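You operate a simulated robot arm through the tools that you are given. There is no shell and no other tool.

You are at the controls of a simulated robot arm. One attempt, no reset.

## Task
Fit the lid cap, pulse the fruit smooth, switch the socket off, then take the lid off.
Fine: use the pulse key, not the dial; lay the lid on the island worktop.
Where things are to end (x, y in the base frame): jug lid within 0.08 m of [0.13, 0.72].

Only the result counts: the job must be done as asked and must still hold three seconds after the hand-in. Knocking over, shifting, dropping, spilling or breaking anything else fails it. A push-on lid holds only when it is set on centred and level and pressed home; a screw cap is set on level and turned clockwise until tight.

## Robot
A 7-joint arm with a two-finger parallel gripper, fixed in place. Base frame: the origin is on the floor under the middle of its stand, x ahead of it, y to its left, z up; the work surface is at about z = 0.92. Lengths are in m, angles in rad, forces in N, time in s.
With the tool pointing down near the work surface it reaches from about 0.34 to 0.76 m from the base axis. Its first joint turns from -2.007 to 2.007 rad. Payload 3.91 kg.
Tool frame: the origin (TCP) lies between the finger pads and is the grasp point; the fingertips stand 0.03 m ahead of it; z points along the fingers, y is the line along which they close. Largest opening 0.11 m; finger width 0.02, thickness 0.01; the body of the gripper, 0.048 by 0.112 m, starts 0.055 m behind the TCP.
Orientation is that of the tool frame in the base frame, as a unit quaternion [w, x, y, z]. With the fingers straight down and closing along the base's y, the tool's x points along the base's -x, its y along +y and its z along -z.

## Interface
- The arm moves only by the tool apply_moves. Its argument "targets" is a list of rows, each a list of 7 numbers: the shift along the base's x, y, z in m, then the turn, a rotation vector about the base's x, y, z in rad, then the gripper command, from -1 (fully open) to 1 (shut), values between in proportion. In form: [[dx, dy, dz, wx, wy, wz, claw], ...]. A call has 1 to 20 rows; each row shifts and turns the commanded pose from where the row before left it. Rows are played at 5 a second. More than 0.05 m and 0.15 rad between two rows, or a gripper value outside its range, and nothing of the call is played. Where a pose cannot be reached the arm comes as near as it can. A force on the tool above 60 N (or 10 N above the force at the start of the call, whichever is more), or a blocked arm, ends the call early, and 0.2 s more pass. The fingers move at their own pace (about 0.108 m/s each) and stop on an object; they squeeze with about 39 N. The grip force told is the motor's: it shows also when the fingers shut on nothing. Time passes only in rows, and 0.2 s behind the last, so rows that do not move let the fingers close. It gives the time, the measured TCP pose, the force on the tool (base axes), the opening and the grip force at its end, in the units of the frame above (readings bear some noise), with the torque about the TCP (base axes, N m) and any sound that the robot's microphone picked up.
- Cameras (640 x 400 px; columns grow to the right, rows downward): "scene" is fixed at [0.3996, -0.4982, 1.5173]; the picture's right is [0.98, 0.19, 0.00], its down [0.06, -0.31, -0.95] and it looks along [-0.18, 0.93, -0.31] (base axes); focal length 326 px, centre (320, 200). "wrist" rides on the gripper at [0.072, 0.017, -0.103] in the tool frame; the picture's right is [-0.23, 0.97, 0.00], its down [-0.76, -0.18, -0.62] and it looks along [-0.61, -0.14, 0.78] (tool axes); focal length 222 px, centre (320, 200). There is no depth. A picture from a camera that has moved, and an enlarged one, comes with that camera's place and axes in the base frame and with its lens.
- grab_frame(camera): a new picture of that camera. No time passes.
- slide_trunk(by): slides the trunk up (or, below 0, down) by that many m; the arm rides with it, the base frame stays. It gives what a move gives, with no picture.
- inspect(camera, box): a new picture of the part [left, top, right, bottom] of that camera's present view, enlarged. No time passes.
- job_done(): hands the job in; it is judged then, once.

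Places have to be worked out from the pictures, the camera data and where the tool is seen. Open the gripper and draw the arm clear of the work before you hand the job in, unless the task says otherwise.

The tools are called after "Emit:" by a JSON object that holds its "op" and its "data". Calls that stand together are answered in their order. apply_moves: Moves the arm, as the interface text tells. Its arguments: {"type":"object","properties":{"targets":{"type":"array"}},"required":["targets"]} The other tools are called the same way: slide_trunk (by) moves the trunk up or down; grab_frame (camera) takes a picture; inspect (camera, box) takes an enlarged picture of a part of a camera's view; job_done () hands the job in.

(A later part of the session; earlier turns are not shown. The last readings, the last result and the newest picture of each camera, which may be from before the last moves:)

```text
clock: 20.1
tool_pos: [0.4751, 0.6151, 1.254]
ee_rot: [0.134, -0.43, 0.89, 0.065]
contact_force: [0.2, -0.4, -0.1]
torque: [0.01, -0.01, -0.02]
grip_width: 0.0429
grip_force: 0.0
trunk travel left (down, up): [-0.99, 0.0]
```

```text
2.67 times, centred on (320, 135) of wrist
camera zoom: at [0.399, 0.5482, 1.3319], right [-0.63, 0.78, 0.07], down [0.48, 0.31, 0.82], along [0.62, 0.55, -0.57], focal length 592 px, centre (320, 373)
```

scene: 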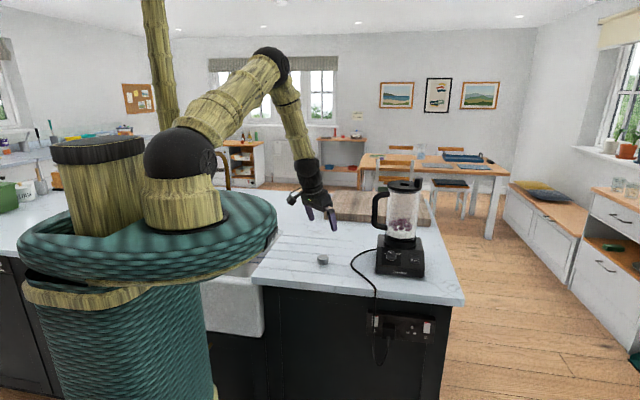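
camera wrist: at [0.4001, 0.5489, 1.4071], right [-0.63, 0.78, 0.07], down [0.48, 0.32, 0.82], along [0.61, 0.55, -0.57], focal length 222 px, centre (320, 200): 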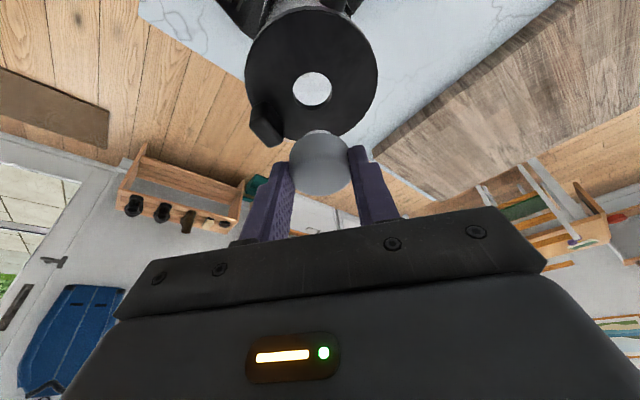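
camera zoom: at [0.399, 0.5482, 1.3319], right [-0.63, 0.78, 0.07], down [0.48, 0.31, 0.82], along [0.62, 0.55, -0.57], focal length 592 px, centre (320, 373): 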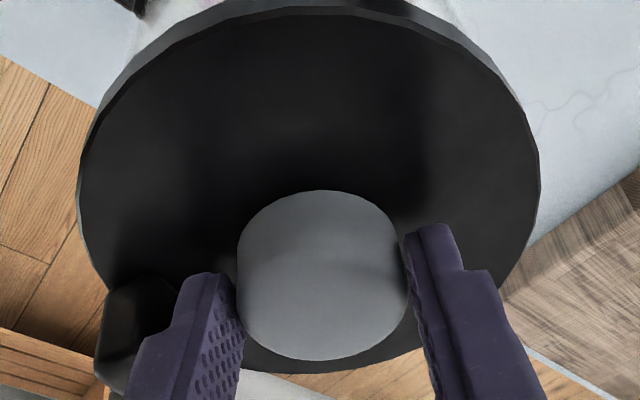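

The cap sits level on the lid and the fingers are free. I'll rise straight up, close the fingers, and then press on the centre of the cap top to make sure it is home.

Emit:
{"op": "apply_moves", "data": {"targets": [[0, 0, 0.01, 0, 0, 0, 0.22], [0, 0, 0.02, 0, 0, 0, 0.22], [0, 0, 0.025, 0, 0, 0, 0.22], [0, 0, 0, 0, 0, 0, 1], [0, 0, 0, 0, 0, 0, 1], [0, 0, 0, 0, 0, 0, 1]]}}

Emit:
{"op": "grab_frame", "data": {"camera": "wrist"}}

Emit:
{"op": "inspect", "data": {"camera": "scene", "box": [378, 150, 428, 204]}}

```text
clock: 21.5
tool_pos: [0.4736, 0.6151, 1.3083]
ee_rot: [0.135, -0.429, 0.891, 0.065]
contact_force: [-0.3, 0.1, 0.1]
torque: [-0.06, 0.02, -0.02]
grip_width: 0.0
grip_force: 37.7
trunk travel left (down, up): [-0.99, 0.0]
```

```text
taken
camera wrist: at [0.3993, 0.5482, 1.3867], right [-0.63, 0.78, 0.07], down [0.48, 0.31, 0.82], along [0.62, 0.55, -0.57], focal length 222 px, centre (320, 200)
```

wrist: 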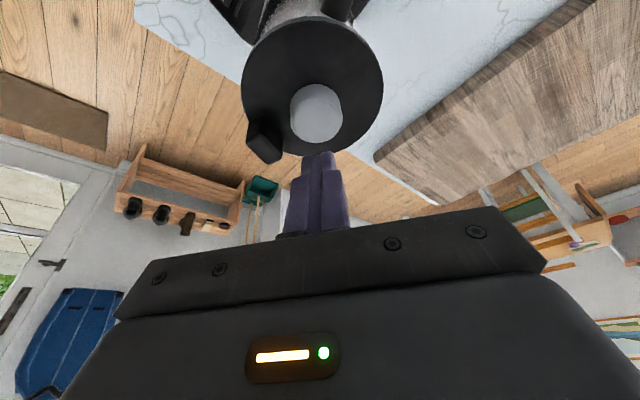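

```text
7.41 times, centred on (403, 177) of scene
camera zoom: at [0.3996, -0.4982, 1.5173], right [0.98, 0.19, 0.0], down [0.06, -0.31, -0.95], along [-0.18, 0.93, -0.31], focal length 2417 px, centre (-295, 370)
```

zoom: 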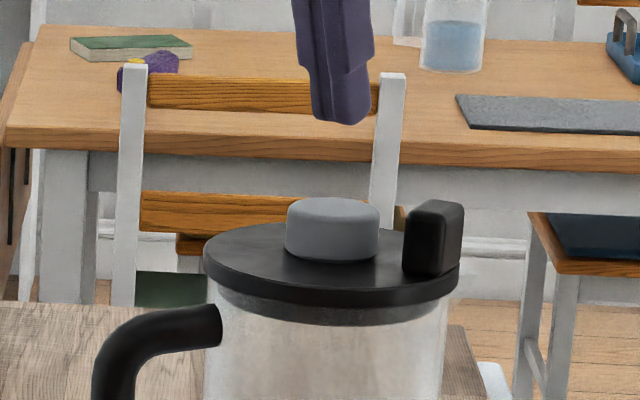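

The cap stays on the lid. I'll zoom in to check that it's level and has no gap.

Emit:
{"op": "inspect", "data": {"camera": "wrist", "box": [270, 60, 370, 150]}}

Emit:
{"op": "inspect", "data": {"camera": "scene", "box": [390, 172, 420, 192]}}

```text
4.44 times, centred on (320, 105) of wrist
camera zoom: at [0.3993, 0.5482, 1.3867], right [-0.63, 0.78, 0.07], down [0.48, 0.31, 0.82], along [0.62, 0.55, -0.57], focal length 987 px, centre (320, 622)
```

zoom: 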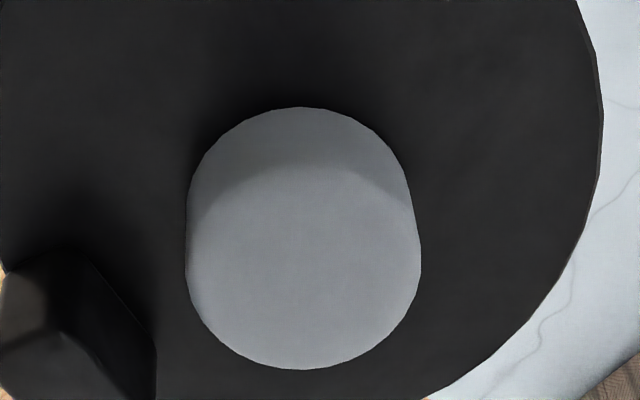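

```text
16.00 times, centred on (405, 182) of scene
camera zoom: at [0.3996, -0.4982, 1.5173], right [0.98, 0.19, 0.0], down [0.06, -0.31, -0.95], along [-0.18, 0.93, -0.31], focal length 5220 px, centre (-1040, 488)
```

zoom: 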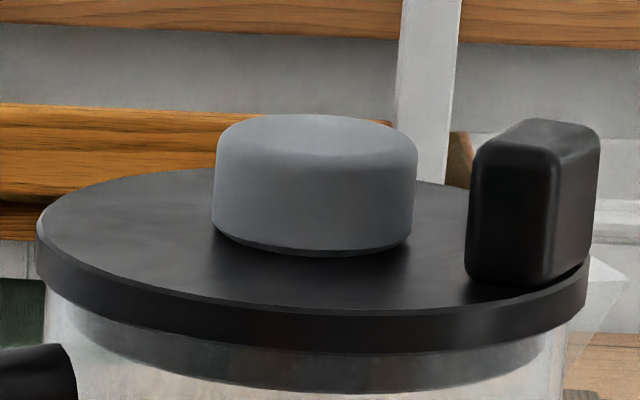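

The cap looks flush and level with its centre at (0.4765, 0.619). Now I'll press its centre with the closed fingertips, stepping down gradually.

Emit:
{"op": "apply_moves", "data": {"targets": [[0.0025, 0.0037, 0, 0, 0, 0, 1], [0, 0, -0.02, 0, 0, 0, 1], [0, 0, -0.012, 0, 0, 0, 1], [0, 0, -0.003, 0, 0, 0, 1], [0, 0, -0.002, 0, 0, 0, 1], [0, 0, 0, 0, 0, 0, 1]]}}

```text
clock: 22.9
tool_pos: [0.4774, 0.6177, 1.2721]
ee_rot: [0.134, -0.429, 0.891, 0.065]
contact_force: [0.8, -0.4, -0.6]
torque: [-0.01, 0.03, -0.01]
grip_width: 0.0
grip_force: 37.2
trunk travel left (down, up): [-0.99, 0.0]
```

There's no contact yet at z = 1.272. I'll continue down in 2 mm steps.

Emit:
{"op": "apply_moves", "data": {"targets": [[0, 0, -0.002, 0, 0, 0, 1], [0, 0, -0.002, 0, 0, 0, 1], [0, 0, -0.002, 0, 0, 0, 1], [0, 0, 0, 0, 0, 0, 1]]}}

Emit:
{"op": "inspect", "data": {"camera": "scene", "box": [383, 165, 423, 200]}}

```text
clock: 23.9
tool_pos: [0.4767, 0.6187, 1.2701]
ee_rot: [0.137, -0.43, 0.89, 0.067]
contact_force: [2.8, 3.6, 21.9]
torque: [0.12, -0.11, 0.05]
grip_width: 0.0001
grip_force: 37.8
trunk travel left (down, up): [-0.99, 0.0]
```

```text
11.43 times, centred on (403, 182) of scene
camera zoom: at [0.3996, -0.4982, 1.5173], right [0.98, 0.19, 0.0], down [0.06, -0.31, -0.95], along [-0.18, 0.93, -0.31], focal length 3729 px, centre (-629, 400)
```

zoom: 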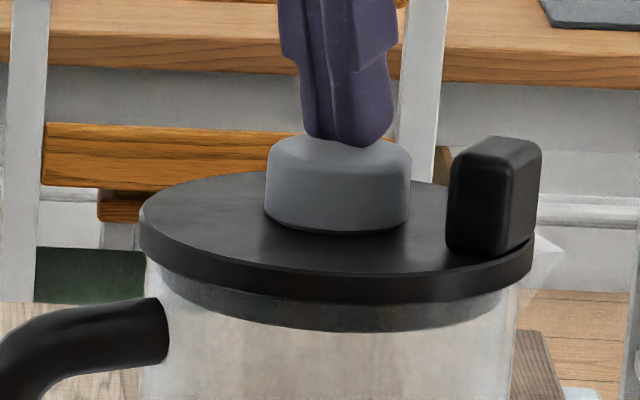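

22 N on the cap top. I'll press a little further, to about 35–40 N, and then back off.

Emit:
{"op": "apply_moves", "data": {"targets": [[0, 0, -0.002, 0, 0, 0, 1], [0, 0, -0.001, 0, 0, 0, 1], [0, 0, 0, 0, 0, 0, 1]]}}

Emit:
{"op": "inspect", "data": {"camera": "scene", "box": [383, 165, 423, 200]}}

```text
clock: 24.7
tool_pos: [0.4758, 0.618, 1.2701]
ee_rot: [0.139, -0.429, 0.89, 0.068]
contact_force: [2.1, 3.3, 35.1]
torque: [0.07, -0.13, -0.04]
grip_width: 0.0001
grip_force: 37.8
trunk travel left (down, up): [-0.99, 0.0]
```

```text
11.43 times, centred on (403, 182) of scene
camera zoom: at [0.3996, -0.4982, 1.5173], right [0.98, 0.19, 0.0], down [0.06, -0.31, -0.95], along [-0.18, 0.93, -0.31], focal length 3729 px, centre (-629, 400)
```

zoom: 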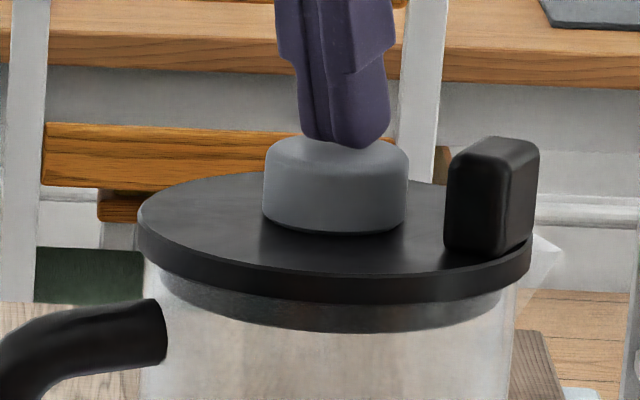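

The cap doesn't move any further under 35 N, so it's home. I'll back off upward and swing round to the front of the blender, with the tool pitched about 50° toward +y, to look at the pulse key.

Emit:
{"op": "apply_moves", "data": {"targets": [[0, 0, 0.01, 0, 0, 0, 1], [0, 0, 0.03, 0, 0, 0, 1], [0, 0, 0.045, 0, 0, 0, 1], [0.005, -0.044, 0, 0, 0, 0.134, 1], [0.005, -0.044, 0, 0, 0, 0.134, 1], [0.005, -0.044, 0, 0, 0, 0.134, 1], [0.005, -0.044, 0, 0, 0, 0.134, 1], [0.005, -0.044, 0, 0, 0, 0.134, 1], [0, 0, -0.045, 0.114, 0, 0, 1], [0, 0, -0.045, 0.114, 0, 0, 1], [0, 0, -0.045, 0.114, 0, 0, 1], [0, 0, -0.045, 0.114, 0, 0, 1], [0, 0, -0.045, 0.114, 0, 0, 1], [0, 0, 0, 0, 0, 0, 1]]}}

Emit:
{"op": "grab_frame", "data": {"camera": "wrist"}}

Emit:
{"op": "grab_frame", "data": {"camera": "scene"}}

```text
clock: 27.7
tool_pos: [0.5012, 0.3993, 1.125]
ee_rot: [-0.299, 0.641, -0.641, -0.299]
contact_force: [-0.6, -0.6, -0.1]
torque: [-0.01, -0.04, -0.05]
grip_width: 0.0
grip_force: 37.5
trunk travel left (down, up): [-0.99, 0.0]
```

```text
taken
camera wrist: at [0.4831, 0.2747, 1.1355], right [-0.97, 0.15, 0.17], down [0.18, 0.01, 0.98], along [0.14, 0.99, -0.04], focal length 222 px, centre (320, 200)
```

wrist: 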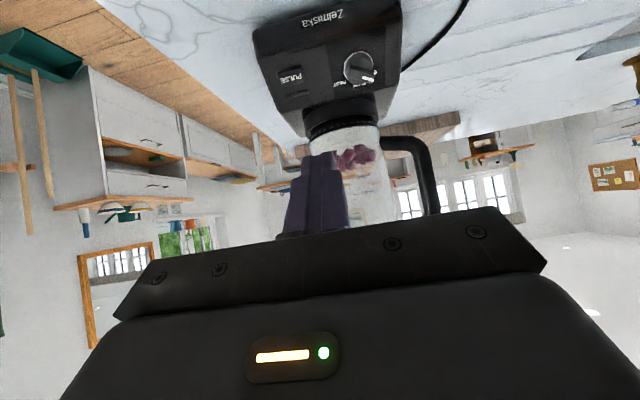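

```text
taken
```

scene: 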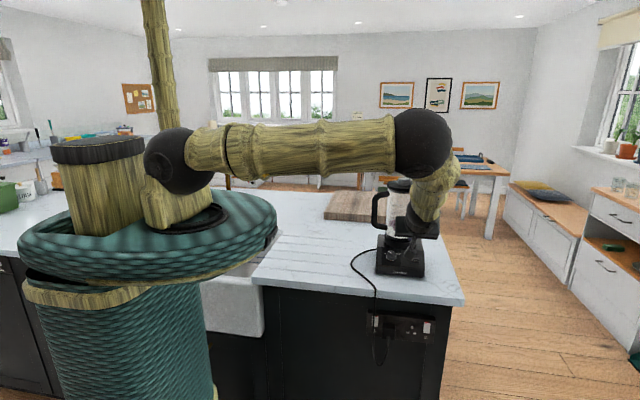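

The panel is in clear view, though the wrist picture is upside down. I'll zoom on the key.

Emit:
{"op": "inspect", "data": {"camera": "wrist", "box": [240, 0, 420, 130]}}

Emit:
{"op": "inspect", "data": {"camera": "wrist", "box": [265, 50, 325, 110]}}

Emit:
{"op": "inspect", "data": {"camera": "scene", "box": [365, 160, 465, 290]}}

```text
3.08 times, centred on (330, 65) of wrist
camera zoom: at [0.4831, 0.2747, 1.1355], right [-0.97, 0.15, 0.17], down [0.18, 0.01, 0.98], along [0.14, 0.99, -0.04], focal length 684 px, centre (289, 615)
```

zoom: 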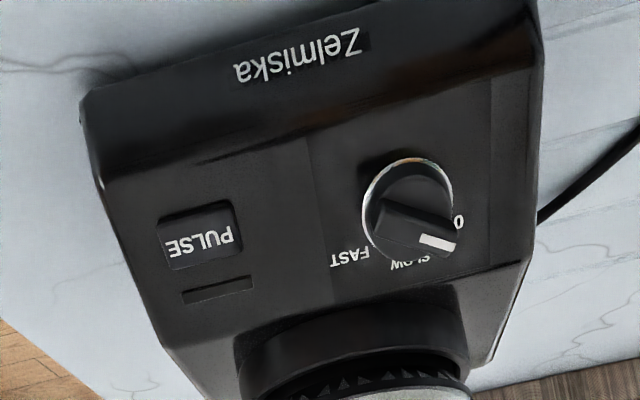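

```text
6.67 times, centred on (295, 80) of wrist
camera zoom: at [0.4831, 0.2747, 1.1355], right [-0.97, 0.15, 0.17], down [0.18, 0.01, 0.98], along [0.14, 0.99, -0.04], focal length 1481 px, centre (487, 1000)
```

zoom: 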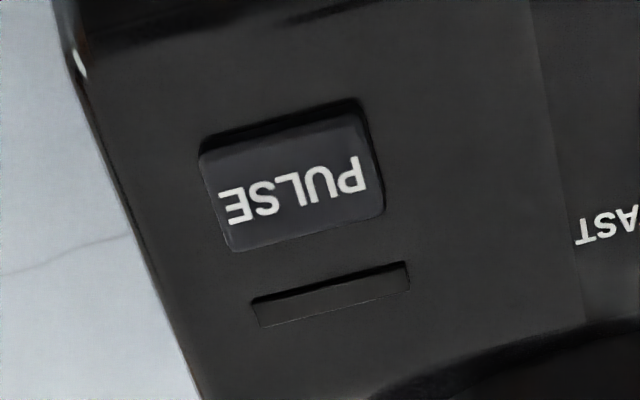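

```text
3.08 times, centred on (415, 225) of scene
camera zoom: at [0.3996, -0.4982, 1.5173], right [0.98, 0.19, 0.0], down [0.06, -0.31, -0.95], along [-0.18, 0.93, -0.31], focal length 1004 px, centre (28, 123)
```

zoom: 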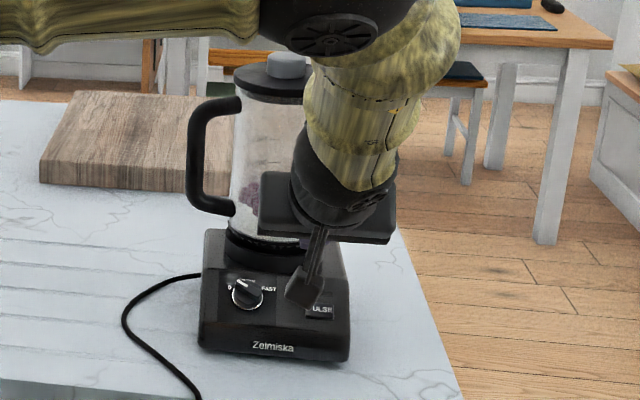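

The key centre works out at about (0.529, 0.532, 0.975). I'll go to a stand-off about 5 cm short of it along the press direction, then verify the alignment.

Emit:
{"op": "apply_moves", "data": {"targets": [[0.0095, 0.02, -0.033, 0, 0, 0, 1], [0.0095, 0.025, -0.033, 0, 0, 0, 1], [0.0088, 0.0264, -0.0326, 0, 0, 0, 1], [0, 0, 0, 0, 0, 0, 1]]}}

Emit:
{"op": "grab_frame", "data": {"camera": "wrist"}}

Emit:
{"op": "inspect", "data": {"camera": "scene", "box": [365, 180, 465, 290]}}

```text
clock: 28.7
tool_pos: [0.5284, 0.469, 1.0266]
ee_rot: [0.298, -0.641, 0.642, 0.299]
contact_force: [-0.4, 0.2, 0.3]
torque: [-0.03, 0.02, -0.02]
grip_width: 0.0002
grip_force: 38.1
trunk travel left (down, up): [-0.99, 0.0]
```

```text
taken
camera wrist: at [0.5114, 0.3443, 1.0376], right [-0.97, 0.15, 0.17], down [0.18, 0.01, 0.98], along [0.14, 0.99, -0.04], focal length 222 px, centre (320, 200)
```

wrist: 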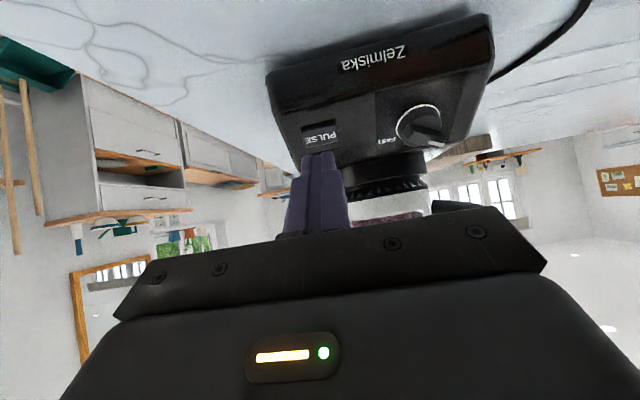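

```text
3.64 times, centred on (415, 235) of scene
camera zoom: at [0.3996, -0.4982, 1.5173], right [0.98, 0.19, 0.0], down [0.06, -0.31, -0.95], along [-0.18, 0.93, -0.31], focal length 1186 px, centre (-26, 73)
```

zoom: 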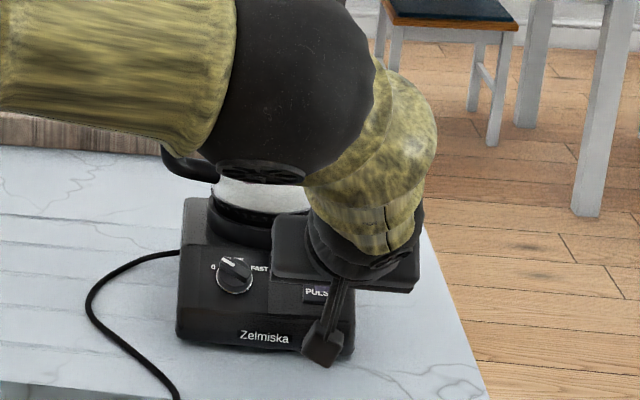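

I'll zoom on the key and fingertips.

Emit:
{"op": "inspect", "data": {"camera": "wrist", "box": [265, 80, 385, 190]}}

```text
3.64 times, centred on (325, 135) of wrist
camera zoom: at [0.5114, 0.3443, 1.0376], right [-0.97, 0.15, 0.17], down [0.18, 0.01, 0.98], along [0.14, 0.99, -0.04], focal length 808 px, centre (302, 436)
```

zoom: 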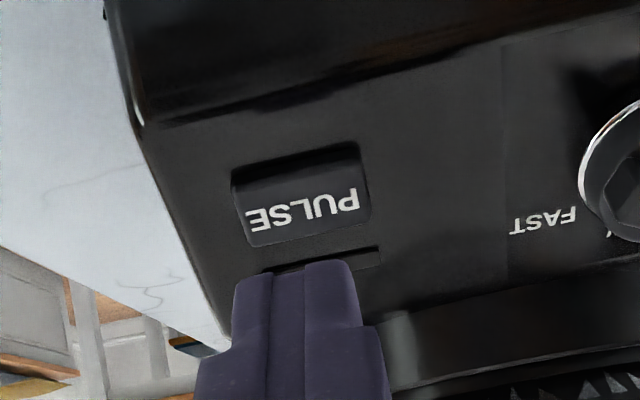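

From the two wrist views the key centre is (0.528, 0.527, 0.979), and the tip axis points straight at it from 45 mm away. I'll advance 38 mm and then go in small steps.

Emit:
{"op": "apply_moves", "data": {"targets": [[0, 0.0153, -0.0129, 0, 0, 0, 1], [0, 0.0115, -0.0096, 0, 0, 0, 1], [0, 0.0023, -0.0019, 0, 0, 0, 1], [0, 0, 0, 0, 0, 0, 1]]}}

Emit:
{"op": "inspect", "data": {"camera": "wrist", "box": [265, 80, 385, 190]}}

```text
clock: 29.7
tool_pos: [0.5286, 0.4987, 1.0004]
ee_rot: [0.297, -0.641, 0.642, 0.298]
contact_force: [0.2, -0.5, -0.7]
torque: [0.01, 0.01, 0.01]
grip_width: 0.0
grip_force: 37.9
trunk travel left (down, up): [-0.99, 0.0]
```

```text
3.64 times, centred on (325, 135) of wrist
camera zoom: at [0.5113, 0.3739, 1.012], right [-0.97, 0.15, 0.18], down [0.18, 0.01, 0.98], along [0.14, 0.99, -0.04], focal length 808 px, centre (302, 436)
```

zoom: 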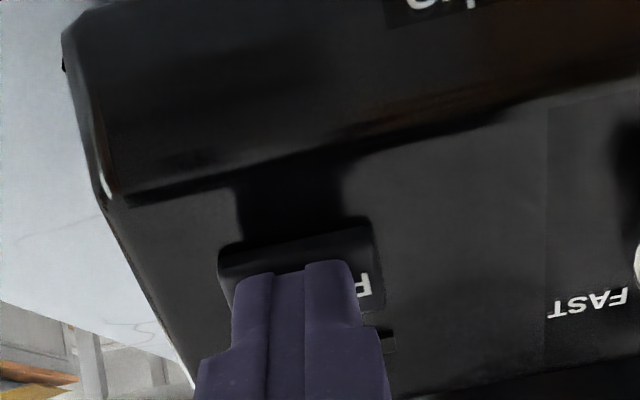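

The tip is right over the key. I'll advance in 2–3 mm steps, watching the force and listening for the motor.

Emit:
{"op": "apply_moves", "data": {"targets": [[0, 0.0023, -0.0019, 0, 0, 0, 1], [0, 0.0023, -0.0019, 0, 0, 0, 1], [0, 0.0015, -0.0013, 0, 0, 0, 1]]}}

```text
clock: 30.5
tool_pos: [0.5291, 0.5035, 0.9969]
ee_rot: [0.298, -0.641, 0.641, 0.298]
contact_force: [-2.1, -13.2, 5.6]
torque: [-0.29, 0.03, 0.08]
grip_width: 0.0
grip_force: 38.0
trunk travel left (down, up): [-0.99, 0.0]
heard: click
```

A click was heard at about 14 N on the key. I'll hold it for a moment and listen for the motor.

Emit:
{"op": "apply_moves", "data": {"targets": [[0, 0, 0, 0, 0, 0, 1], [0, 0, 0, 0, 0, 0, 1]]}}

Emit:
{"op": "inspect", "data": {"camera": "scene", "box": [365, 160, 465, 290]}}

Emit:
{"op": "inspect", "data": {"camera": "wrist", "box": [265, 80, 385, 190]}}

```text
clock: 31.1
tool_pos: [0.5286, 0.5026, 0.9966]
ee_rot: [0.299, -0.64, 0.641, 0.299]
contact_force: [-0.3, -14.4, 6.3]
torque: [-0.29, -0.02, 0.03]
grip_width: 0.0
grip_force: 37.5
trunk travel left (down, up): [-0.99, 0.0]
```

```text
3.08 times, centred on (415, 225) of scene
camera zoom: at [0.3996, -0.4982, 1.5173], right [0.98, 0.19, 0.0], down [0.06, -0.31, -0.95], along [-0.18, 0.93, -0.31], focal length 1004 px, centre (28, 123)
```

zoom: 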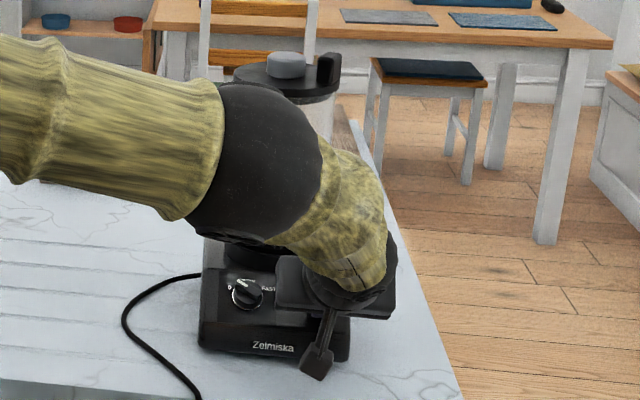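

```text
3.64 times, centred on (325, 135) of wrist
camera zoom: at [0.5117, 0.3779, 1.0082], right [-0.97, 0.15, 0.17], down [0.18, 0.01, 0.98], along [0.14, 0.99, -0.04], focal length 808 px, centre (302, 436)
```

zoom: 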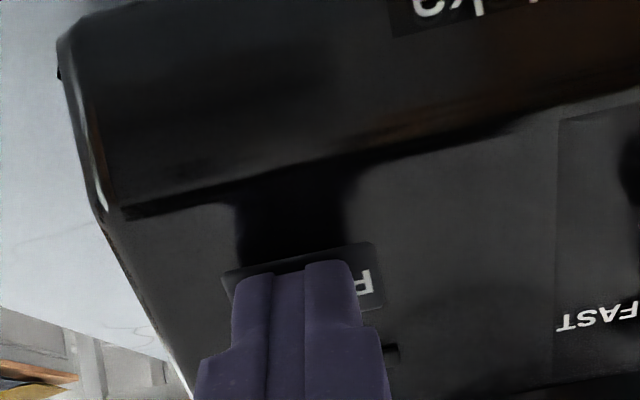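

There's only the one click and no motor note yet. I'll press 2 mm further and hold a little to see whether it runs.

Emit:
{"op": "apply_moves", "data": {"targets": [[0, 0.0012, -0.001, 0, 0, 0, 1], [0, 0.0012, -0.001, 0, 0, 0, 1], [0, 0, 0, 0, 0, 0, 1], [0, 0, 0, 0, 0, 0, 1]]}}

Emit:
{"op": "inspect", "data": {"camera": "scene", "box": [365, 160, 465, 290]}}

```text
clock: 32.1
tool_pos: [0.5307, 0.5039, 0.9978]
ee_rot: [0.301, -0.64, 0.641, 0.299]
contact_force: [0.6, -21.2, 21.2]
torque: [-0.17, -0.06, 0.14]
grip_width: 0.0003
grip_force: 37.8
trunk travel left (down, up): [-0.99, 0.0]
```

```text
3.08 times, centred on (415, 225) of scene
camera zoom: at [0.3996, -0.4982, 1.5173], right [0.98, 0.19, 0.0], down [0.06, -0.31, -0.95], along [-0.18, 0.93, -0.31], focal length 1004 px, centre (28, 123)
```

zoom: 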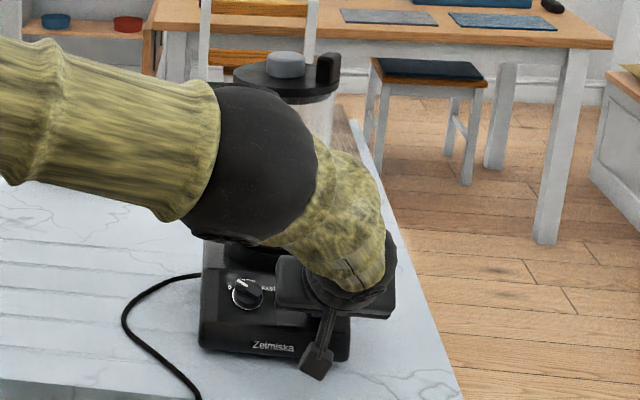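

The force is up to 30 N with no motor sound. I'll back off and look at the jug contents and the panel.

Emit:
{"op": "apply_moves", "data": {"targets": [[0, -0.0077, 0.0064, 0, 0, 0, 1], [0, -0.0153, 0.0129, 0, 0, 0, 1], [0, -0.04, 0.025, 0, 0, 0, 1], [0, -0.04, 0.025, 0, 0, 0, 1], [0, 0, 0, 0, 0, 0, 1]]}}

Emit:
{"op": "grab_frame", "data": {"camera": "wrist"}}

Emit:
{"op": "inspect", "data": {"camera": "scene", "box": [365, 160, 465, 290]}}

Emit:
{"op": "inspect", "data": {"camera": "scene", "box": [365, 305, 445, 355]}}

```text
clock: 33.3
tool_pos: [0.5283, 0.4042, 1.0618]
ee_rot: [0.298, -0.641, 0.642, 0.298]
contact_force: [0.0, 0.7, -0.1]
torque: [-0.01, -0.03, 0.0]
grip_width: 0.0
grip_force: 37.3
trunk travel left (down, up): [-0.99, 0.0]
heard: click
```

```text
taken
camera wrist: at [0.5115, 0.2792, 1.0726], right [-0.97, 0.15, 0.18], down [0.18, 0.02, 0.98], along [0.14, 0.99, -0.04], focal length 222 px, centre (320, 200)
```

wrist: 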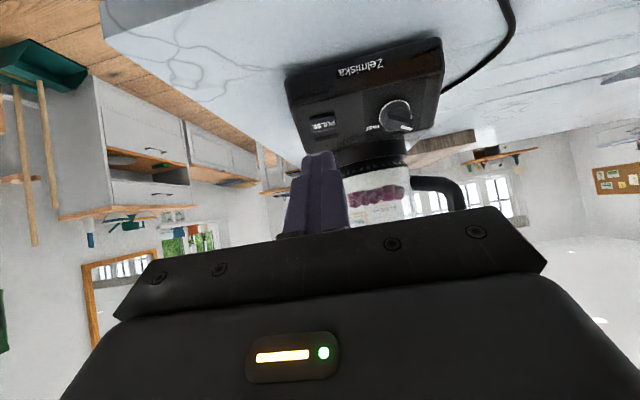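

```text
3.08 times, centred on (415, 225) of scene
camera zoom: at [0.3996, -0.4982, 1.5173], right [0.98, 0.19, 0.0], down [0.06, -0.31, -0.95], along [-0.18, 0.93, -0.31], focal length 1004 px, centre (28, 123)
```

zoom: 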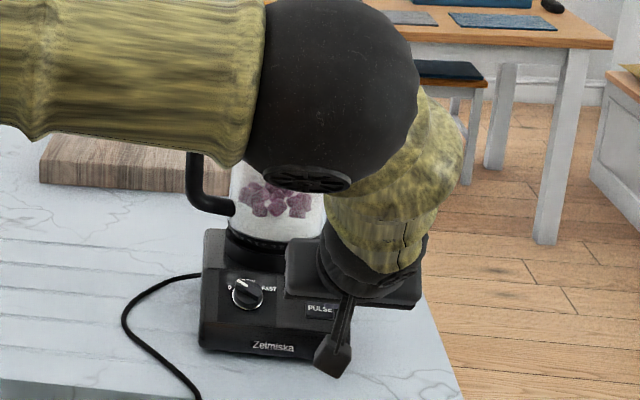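

```text
8.00 times, centred on (405, 330) of scene
camera zoom: at [0.3996, -0.4982, 1.5173], right [0.98, 0.19, 0.0], down [0.06, -0.31, -0.95], along [-0.18, 0.93, -0.31], focal length 2610 px, centre (-360, -840)
```

zoom: 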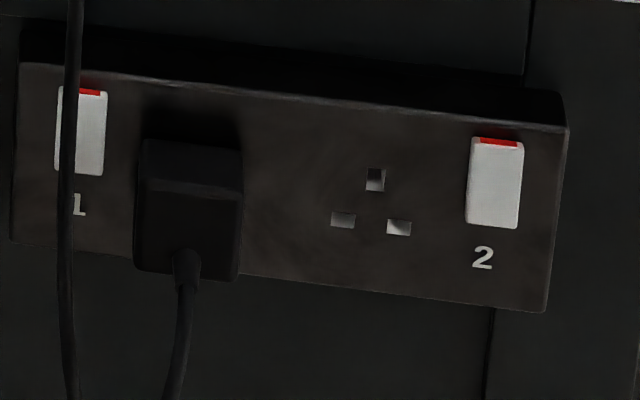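

The key clicked on press and on release, but the fruit still looks chunky. I'll look closely at the jug contents, the indicator and the lid cap.

Emit:
{"op": "inspect", "data": {"camera": "scene", "box": [385, 205, 430, 245]}}

Emit:
{"op": "inspect", "data": {"camera": "wrist", "box": [280, 80, 480, 220]}}

Emit:
{"op": "inspect", "data": {"camera": "wrist", "box": [295, 100, 355, 150]}}

```text
10.00 times, centred on (408, 225) of scene
camera zoom: at [0.3996, -0.4982, 1.5173], right [0.98, 0.19, 0.0], down [0.06, -0.31, -0.95], along [-0.18, 0.93, -0.31], focal length 3263 px, centre (-555, -50)
```

zoom: 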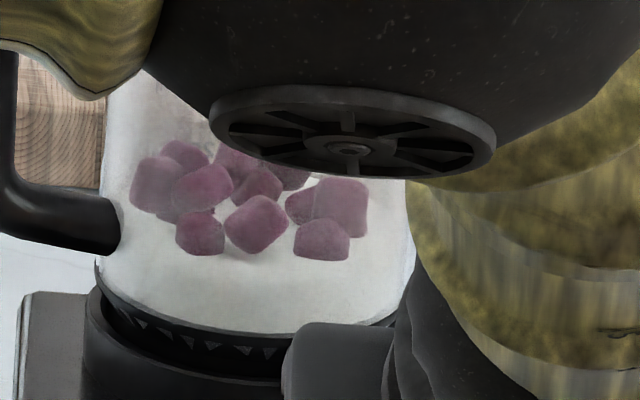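

```text
2.86 times, centred on (380, 150) of wrist
camera zoom: at [0.5115, 0.2792, 1.0726], right [-0.97, 0.15, 0.18], down [0.18, 0.02, 0.98], along [0.14, 0.99, -0.04], focal length 635 px, centre (149, 343)
```

zoom: 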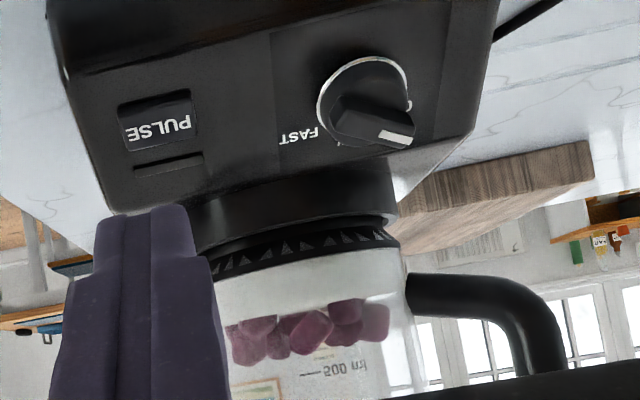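

```text
8.00 times, centred on (325, 125) of wrist
camera zoom: at [0.5115, 0.2792, 1.0726], right [-0.97, 0.15, 0.18], down [0.18, 0.02, 0.98], along [0.14, 0.99, -0.04], focal length 1777 px, centre (280, 800)
```

zoom: 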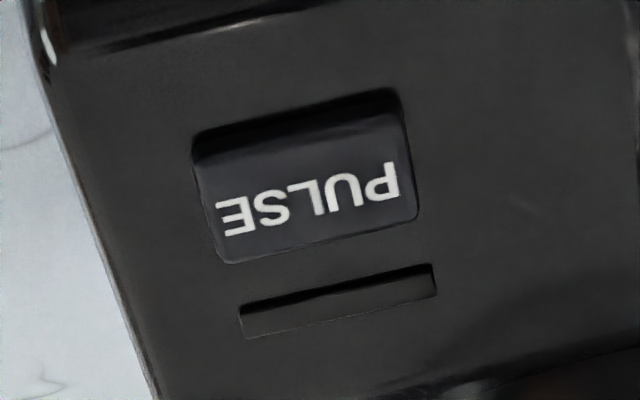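

The fruit is still in cubes, the indicator is dark and the dial is on 0, so the motor didn't run. Before trying again I'll check that the socket is really on by bringing the wrist camera down in front of it.

Emit:
{"op": "apply_moves", "data": {"targets": [[-0.02, -0.042, 0, 0, 0, 0, 1], [-0.03, -0.04, 0, 0, 0, 0, 1], [-0.03, -0.04, 0, 0, 0, 0, 1], [0, 0, 0, 0, 0, 0, 1]]}}

Emit:
{"op": "slide_trunk", "data": {"by": -0.2}}

Emit:
{"op": "grab_frame", "data": {"camera": "wrist"}}

Emit:
{"op": "grab_frame", "data": {"camera": "scene"}}

```text
clock: 34.3
tool_pos: [0.4487, 0.2833, 1.0613]
ee_rot: [0.298, -0.641, 0.642, 0.298]
contact_force: [-0.7, -0.1, -0.7]
torque: [-0.01, 0.0, 0.01]
grip_width: 0.0
grip_force: 37.5
trunk travel left (down, up): [-0.99, 0.0]
```

```text
clock: 36.4
tool_pos: [0.4486, 0.2828, 0.8617]
ee_rot: [0.298, -0.64, 0.642, 0.298]
contact_force: [0.6, 0.2, 0.2]
torque: [0.0, 0.03, -0.04]
grip_width: 0.0
grip_force: 38.2
trunk travel left (down, up): [-0.79, 0.2]
```

```text
taken
camera wrist: at [0.4313, 0.1574, 0.8731], right [-0.97, 0.15, 0.17], down [0.18, 0.01, 0.98], along [0.14, 0.99, -0.04], focal length 222 px, centre (320, 200)
```

wrist: 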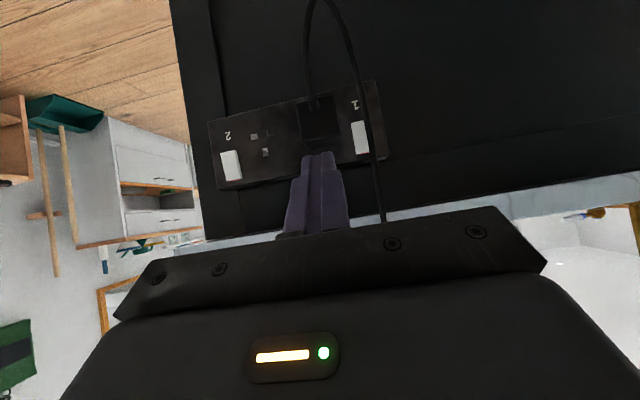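

```text
taken
```

scene: 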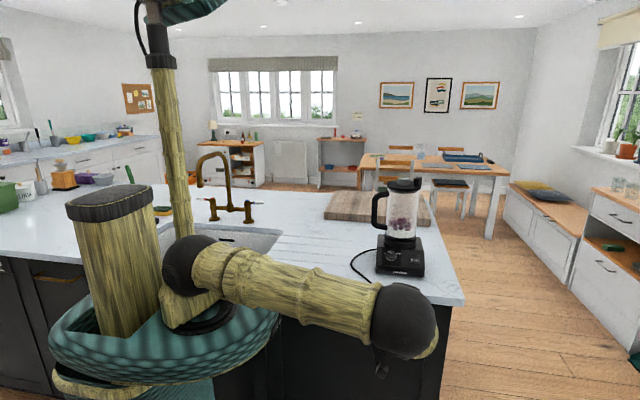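

Now I can see both the socket and the blender clear of the arm. I'll zoom on each.

Emit:
{"op": "inspect", "data": {"camera": "wrist", "box": [200, 70, 400, 200]}}

Emit:
{"op": "inspect", "data": {"camera": "wrist", "box": [335, 90, 390, 170]}}

Emit:
{"op": "inspect", "data": {"camera": "scene", "box": [365, 165, 435, 285]}}

Emit:
{"op": "inspect", "data": {"camera": "scene", "box": [385, 170, 425, 200]}}

```text
3.08 times, centred on (300, 135) of wrist
camera zoom: at [0.4313, 0.1574, 0.8731], right [-0.97, 0.15, 0.17], down [0.18, 0.01, 0.98], along [0.14, 0.99, -0.04], focal length 684 px, centre (382, 400)
```

zoom: 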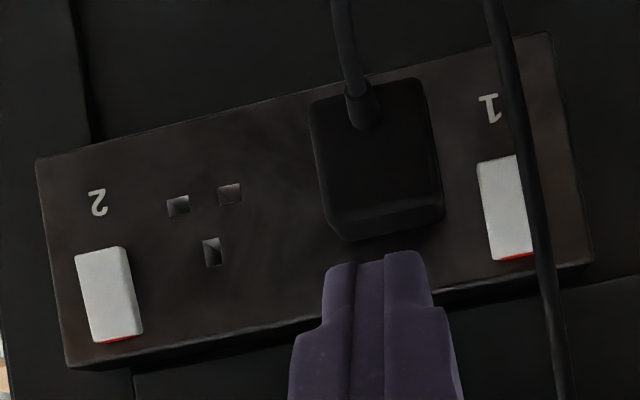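

```text
5.00 times, centred on (362, 130) of wrist
camera zoom: at [0.4313, 0.1574, 0.8731], right [-0.97, 0.15, 0.17], down [0.18, 0.01, 0.98], along [0.14, 0.99, -0.04], focal length 1111 px, centre (108, 550)
```

zoom: 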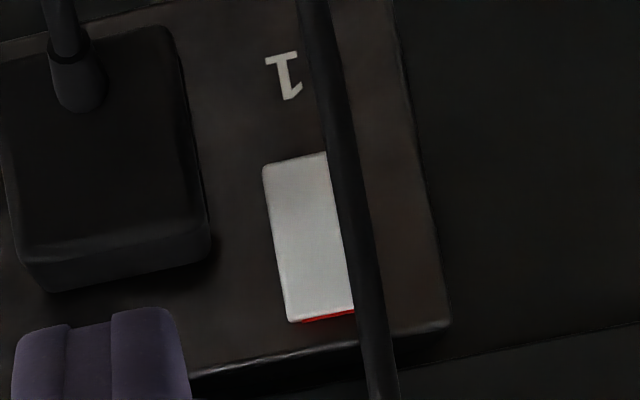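

```text
3.33 times, centred on (400, 225) of scene
camera zoom: at [0.3996, -0.4982, 1.5173], right [0.98, 0.19, 0.0], down [0.06, -0.31, -0.95], along [-0.18, 0.93, -0.31], focal length 1088 px, centre (53, 117)
```

zoom: 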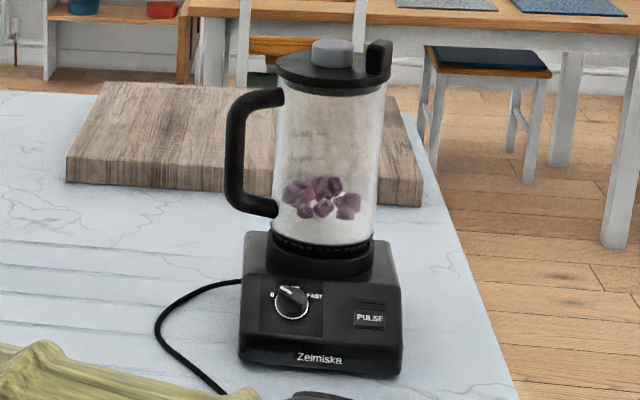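

```text
13.33 times, centred on (405, 185) of scene
camera zoom: at [0.3996, -0.4982, 1.5173], right [0.98, 0.19, 0.0], down [0.06, -0.31, -0.95], along [-0.18, 0.93, -0.31], focal length 4350 px, centre (-813, 400)
```

zoom: 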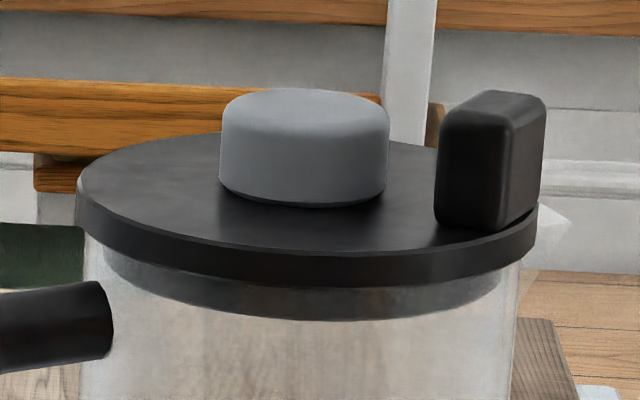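

The switch shows red (on), and the cubes are unchanged. I'll repeat the same scene crops as at the start to compare whether the jug or base moved.

Emit:
{"op": "inspect", "data": {"camera": "scene", "box": [370, 170, 440, 214]}}

Emit:
{"op": "inspect", "data": {"camera": "scene", "box": [370, 232, 430, 282]}}

```text
9.09 times, centred on (405, 192) of scene
camera zoom: at [0.3996, -0.4982, 1.5173], right [0.98, 0.19, 0.0], down [0.06, -0.31, -0.95], along [-0.18, 0.93, -0.31], focal length 2966 px, centre (-453, 273)
```

zoom: 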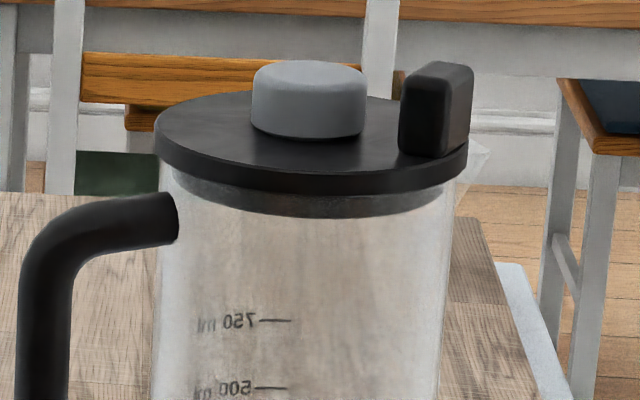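

```text
8.00 times, centred on (400, 257) of scene
camera zoom: at [0.3996, -0.4982, 1.5173], right [0.98, 0.19, 0.0], down [0.06, -0.31, -0.95], along [-0.18, 0.93, -0.31], focal length 2610 px, centre (-320, -256)
```

zoom: 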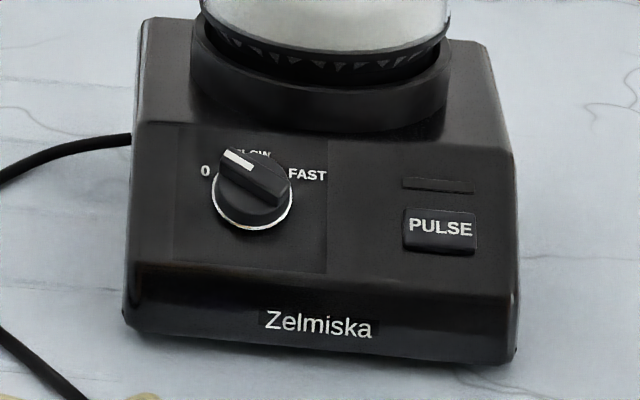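

The base hasn't moved, but the jug seems to have shifted about 2 mm up and left relative to it, so it may not be sitting square in its collar. I'll look closely at the collar and the jug sides.

Emit:
{"op": "inspect", "data": {"camera": "scene", "box": [388, 225, 424, 250]}}

Emit:
{"op": "inspect", "data": {"camera": "scene", "box": [380, 172, 430, 252]}}

```text
16.00 times, centred on (406, 238) of scene
camera zoom: at [0.3996, -0.4982, 1.5173], right [0.98, 0.19, 0.0], down [0.06, -0.31, -0.95], along [-0.18, 0.93, -0.31], focal length 5220 px, centre (-1056, -400)
```

zoom: 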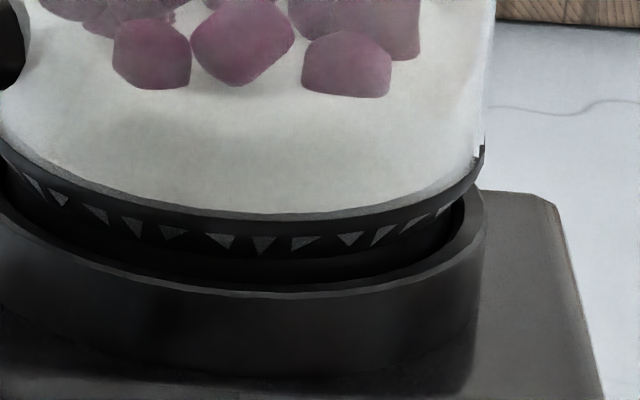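

```text
5.00 times, centred on (405, 212) of scene
camera zoom: at [0.3996, -0.4982, 1.5173], right [0.98, 0.19, 0.0], down [0.06, -0.31, -0.95], along [-0.18, 0.93, -0.31], focal length 1631 px, centre (-105, 140)
```

zoom: 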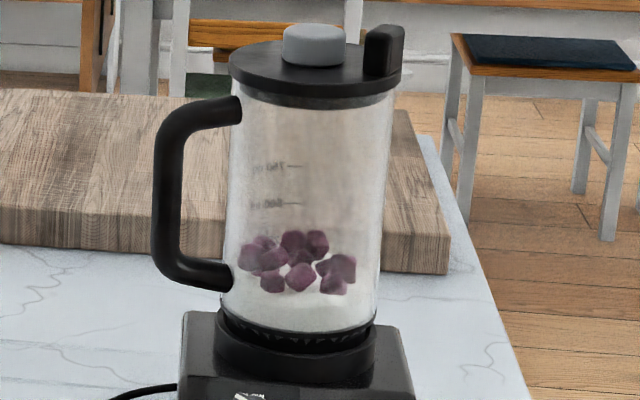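

I want a full view of the collar ring to judge whether the jug is tilted or lifted in it.

Emit:
{"op": "inspect", "data": {"camera": "scene", "box": [380, 222, 430, 254]}}

Emit:
{"op": "inspect", "data": {"camera": "scene", "box": [340, 160, 460, 290]}}

```text
12.50 times, centred on (405, 238) of scene
camera zoom: at [0.3996, -0.4982, 1.5173], right [0.98, 0.19, 0.0], down [0.06, -0.31, -0.95], along [-0.18, 0.93, -0.31], focal length 4078 px, centre (-742, -275)
```

zoom: 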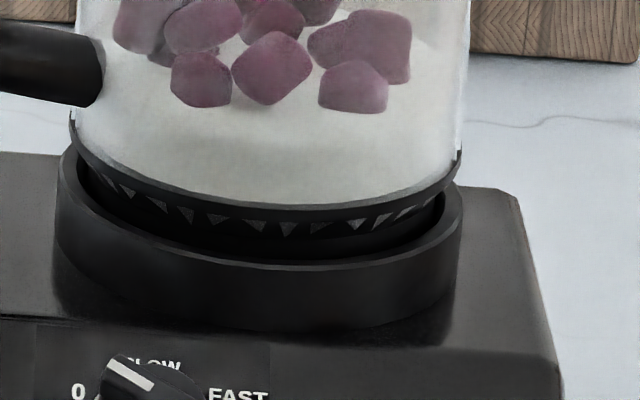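

```text
3.08 times, centred on (400, 225) of scene
camera zoom: at [0.3996, -0.4982, 1.5173], right [0.98, 0.19, 0.0], down [0.06, -0.31, -0.95], along [-0.18, 0.93, -0.31], focal length 1004 px, centre (74, 123)
```

zoom: 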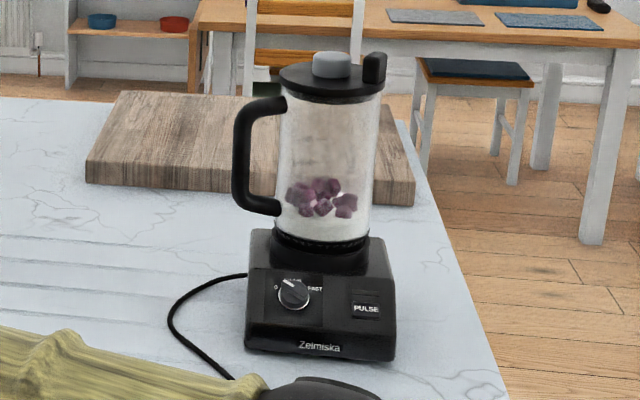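

The jug collar stands slightly off-centre in the base ring. I'll raise the trunk again and bring the wrist camera close to the collar to see how it sits.

Emit:
{"op": "slide_trunk", "data": {"by": 0.2}}

Emit:
{"op": "apply_moves", "data": {"targets": [[0.01, 0.03, 0.02, 0, 0, 0, 1], [0.01, 0.04, 0.01, 0, 0, 0, 1], [0.01, 0.04, 0, 0, 0, 0, 1], [0.01, 0.04, 0, 0, 0, 0, 1], [0, 0, 0, 0, 0, 0, 1]]}}

Emit:
{"op": "grab_frame", "data": {"camera": "wrist"}}

Emit:
{"op": "inspect", "data": {"camera": "wrist", "box": [250, 70, 430, 190]}}

```text
clock: 38.6
tool_pos: [0.4487, 0.2834, 1.0619]
ee_rot: [0.298, -0.641, 0.642, 0.299]
contact_force: [0.0, -0.1, 0.5]
torque: [-0.02, -0.01, -0.01]
grip_width: 0.0001
grip_force: 37.7
trunk travel left (down, up): [-0.99, 0.0]
```

```text
clock: 39.8
tool_pos: [0.4894, 0.4302, 1.0919]
ee_rot: [0.298, -0.64, 0.642, 0.299]
contact_force: [-0.3, 0.1, 0.2]
torque: [0.0, 0.03, -0.03]
grip_width: 0.0002
grip_force: 37.8
trunk travel left (down, up): [-0.99, 0.0]
```

```text
taken
camera wrist: at [0.471, 0.3057, 1.1037], right [-0.97, 0.15, 0.18], down [0.18, 0.01, 0.98], along [0.14, 0.99, -0.04], focal length 222 px, centre (320, 200)
```

wrist: 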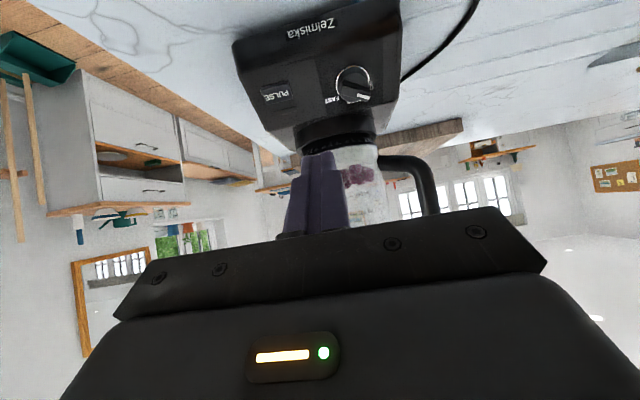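

```text
3.33 times, centred on (340, 130) of wrist
camera zoom: at [0.471, 0.3057, 1.1037], right [-0.97, 0.15, 0.18], down [0.18, 0.01, 0.98], along [0.14, 0.99, -0.04], focal length 740 px, centre (253, 433)
```

zoom: 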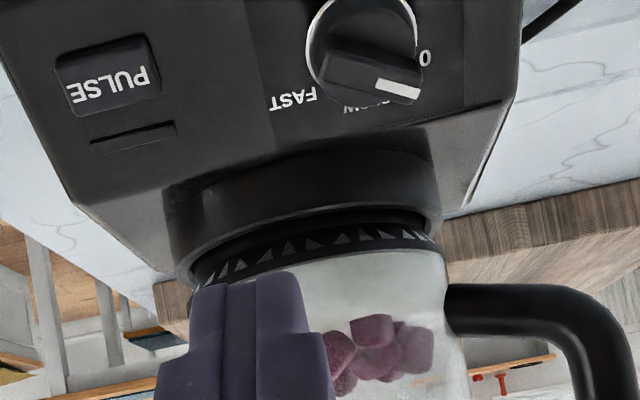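

I'll zoom further on the collar itself.

Emit:
{"op": "inspect", "data": {"camera": "wrist", "box": [290, 110, 390, 175]}}

Emit:
{"op": "inspect", "data": {"camera": "scene", "box": [375, 165, 440, 290]}}

```text
6.15 times, centred on (340, 142) of wrist
camera zoom: at [0.471, 0.3057, 1.1037], right [-0.97, 0.15, 0.18], down [0.18, 0.01, 0.98], along [0.14, 0.99, -0.04], focal length 1367 px, centre (197, 554)
```

zoom: 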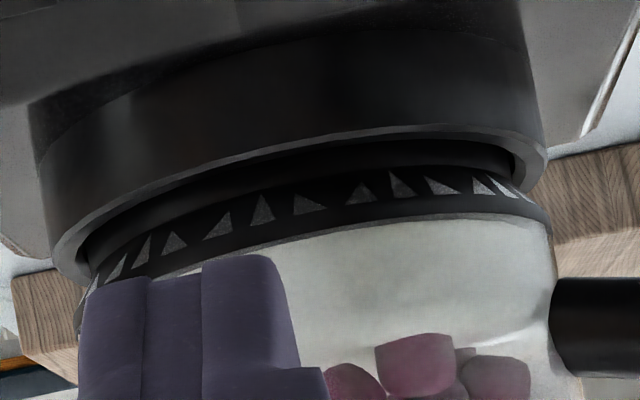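

```text
3.20 times, centred on (408, 228) of scene
camera zoom: at [0.3996, -0.4982, 1.5173], right [0.98, 0.19, 0.0], down [0.06, -0.31, -0.95], along [-0.18, 0.93, -0.31], focal length 1044 px, centre (40, 112)
```

zoom: 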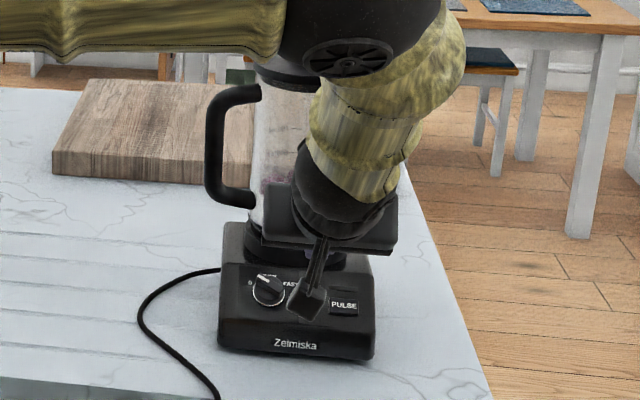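

The jug sits about 2 mm toward −x from the ring centre, so I need a clean overhead look at the jug, handle and lid to judge their true positions. I'll move up and back for that.

Emit:
{"op": "apply_moves", "data": {"targets": [[0, -0.01, 0.045, -0.114, 0, 0, 1], [0, -0.01, 0.045, -0.114, 0, 0, 1], [0, -0.01, 0.045, -0.114, 0, 0, 1], [0, -0.01, 0.045, -0.114, 0, 0, 1], [0, -0.01, 0.045, -0.114, 0, 0, 1], [-0.01, 0.02, 0.03, 0, 0, -0.134, 1], [-0.01, 0.02, 0.03, 0, 0, -0.134, 1], [-0.01, 0.02, 0.03, 0, 0, -0.134, 1], [-0.01, 0.02, 0.03, 0, 0, -0.134, 1], [-0.01, 0.02, 0.03, 0, 0, -0.134, 1], [0, 0, 0, 0, 0, 0, 1]]}}

Emit:
{"op": "grab_frame", "data": {"camera": "wrist"}}

Emit:
{"op": "inspect", "data": {"camera": "wrist", "box": [240, 0, 400, 170]}}

```text
clock: 42.2
tool_pos: [0.4398, 0.4804, 1.466]
ee_rot: [0.134, -0.429, 0.891, 0.066]
contact_force: [0.0, -0.7, 0.0]
torque: [0.01, 0.02, -0.02]
grip_width: 0.0
grip_force: 37.8
trunk travel left (down, up): [-0.99, 0.0]
```

```text
taken
camera wrist: at [0.3639, 0.4146, 1.5439], right [-0.62, 0.78, 0.07], down [0.48, 0.31, 0.82], along [0.62, 0.54, -0.57], focal length 222 px, centre (320, 200)
```

wrist: 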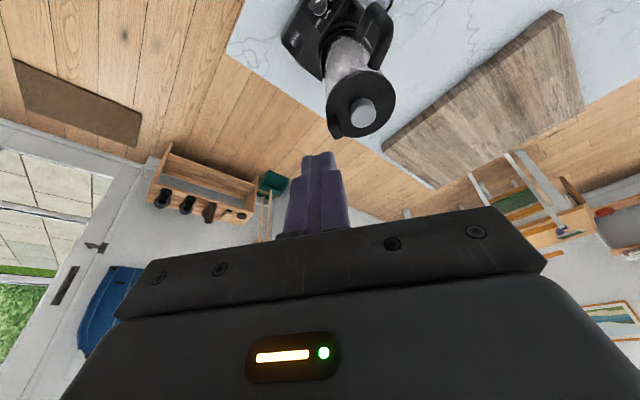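

```text
2.35 times, centred on (320, 85) of wrist
camera zoom: at [0.3639, 0.4146, 1.5439], right [-0.62, 0.78, 0.07], down [0.48, 0.31, 0.82], along [0.62, 0.54, -0.57], focal length 523 px, centre (320, 471)
```

zoom: 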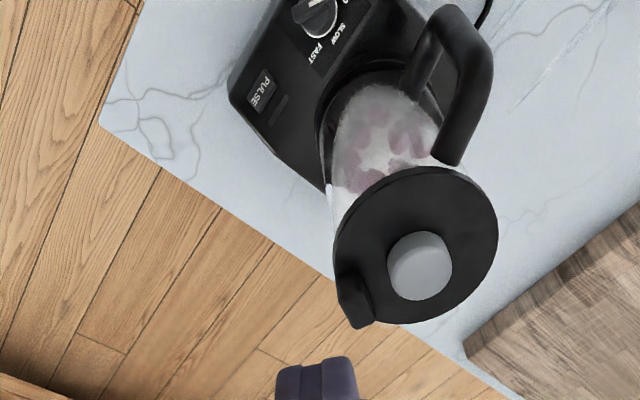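

I'll zoom on the lid and the handle for precise positions.

Emit:
{"op": "inspect", "data": {"camera": "wrist", "box": [320, 65, 400, 140]}}

Emit:
{"op": "inspect", "data": {"camera": "wrist", "box": [310, 0, 410, 80]}}

```text
5.33 times, centred on (360, 102) of wrist
camera zoom: at [0.3639, 0.4146, 1.5439], right [-0.62, 0.78, 0.07], down [0.48, 0.31, 0.82], along [0.62, 0.54, -0.57], focal length 1185 px, centre (107, 720)
```

zoom: 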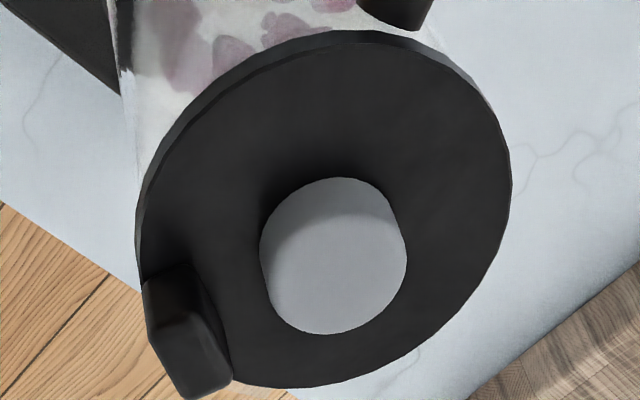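

```text
5.00 times, centred on (360, 40) of wrist
camera zoom: at [0.3639, 0.4146, 1.5439], right [-0.62, 0.78, 0.07], down [0.48, 0.31, 0.82], along [0.62, 0.54, -0.57], focal length 1111 px, centre (120, 1000)
```

zoom: 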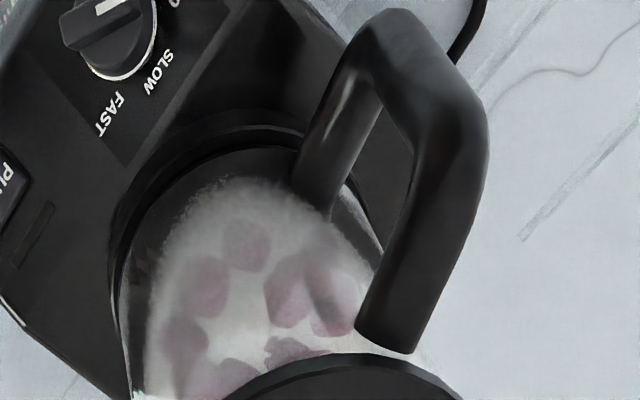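

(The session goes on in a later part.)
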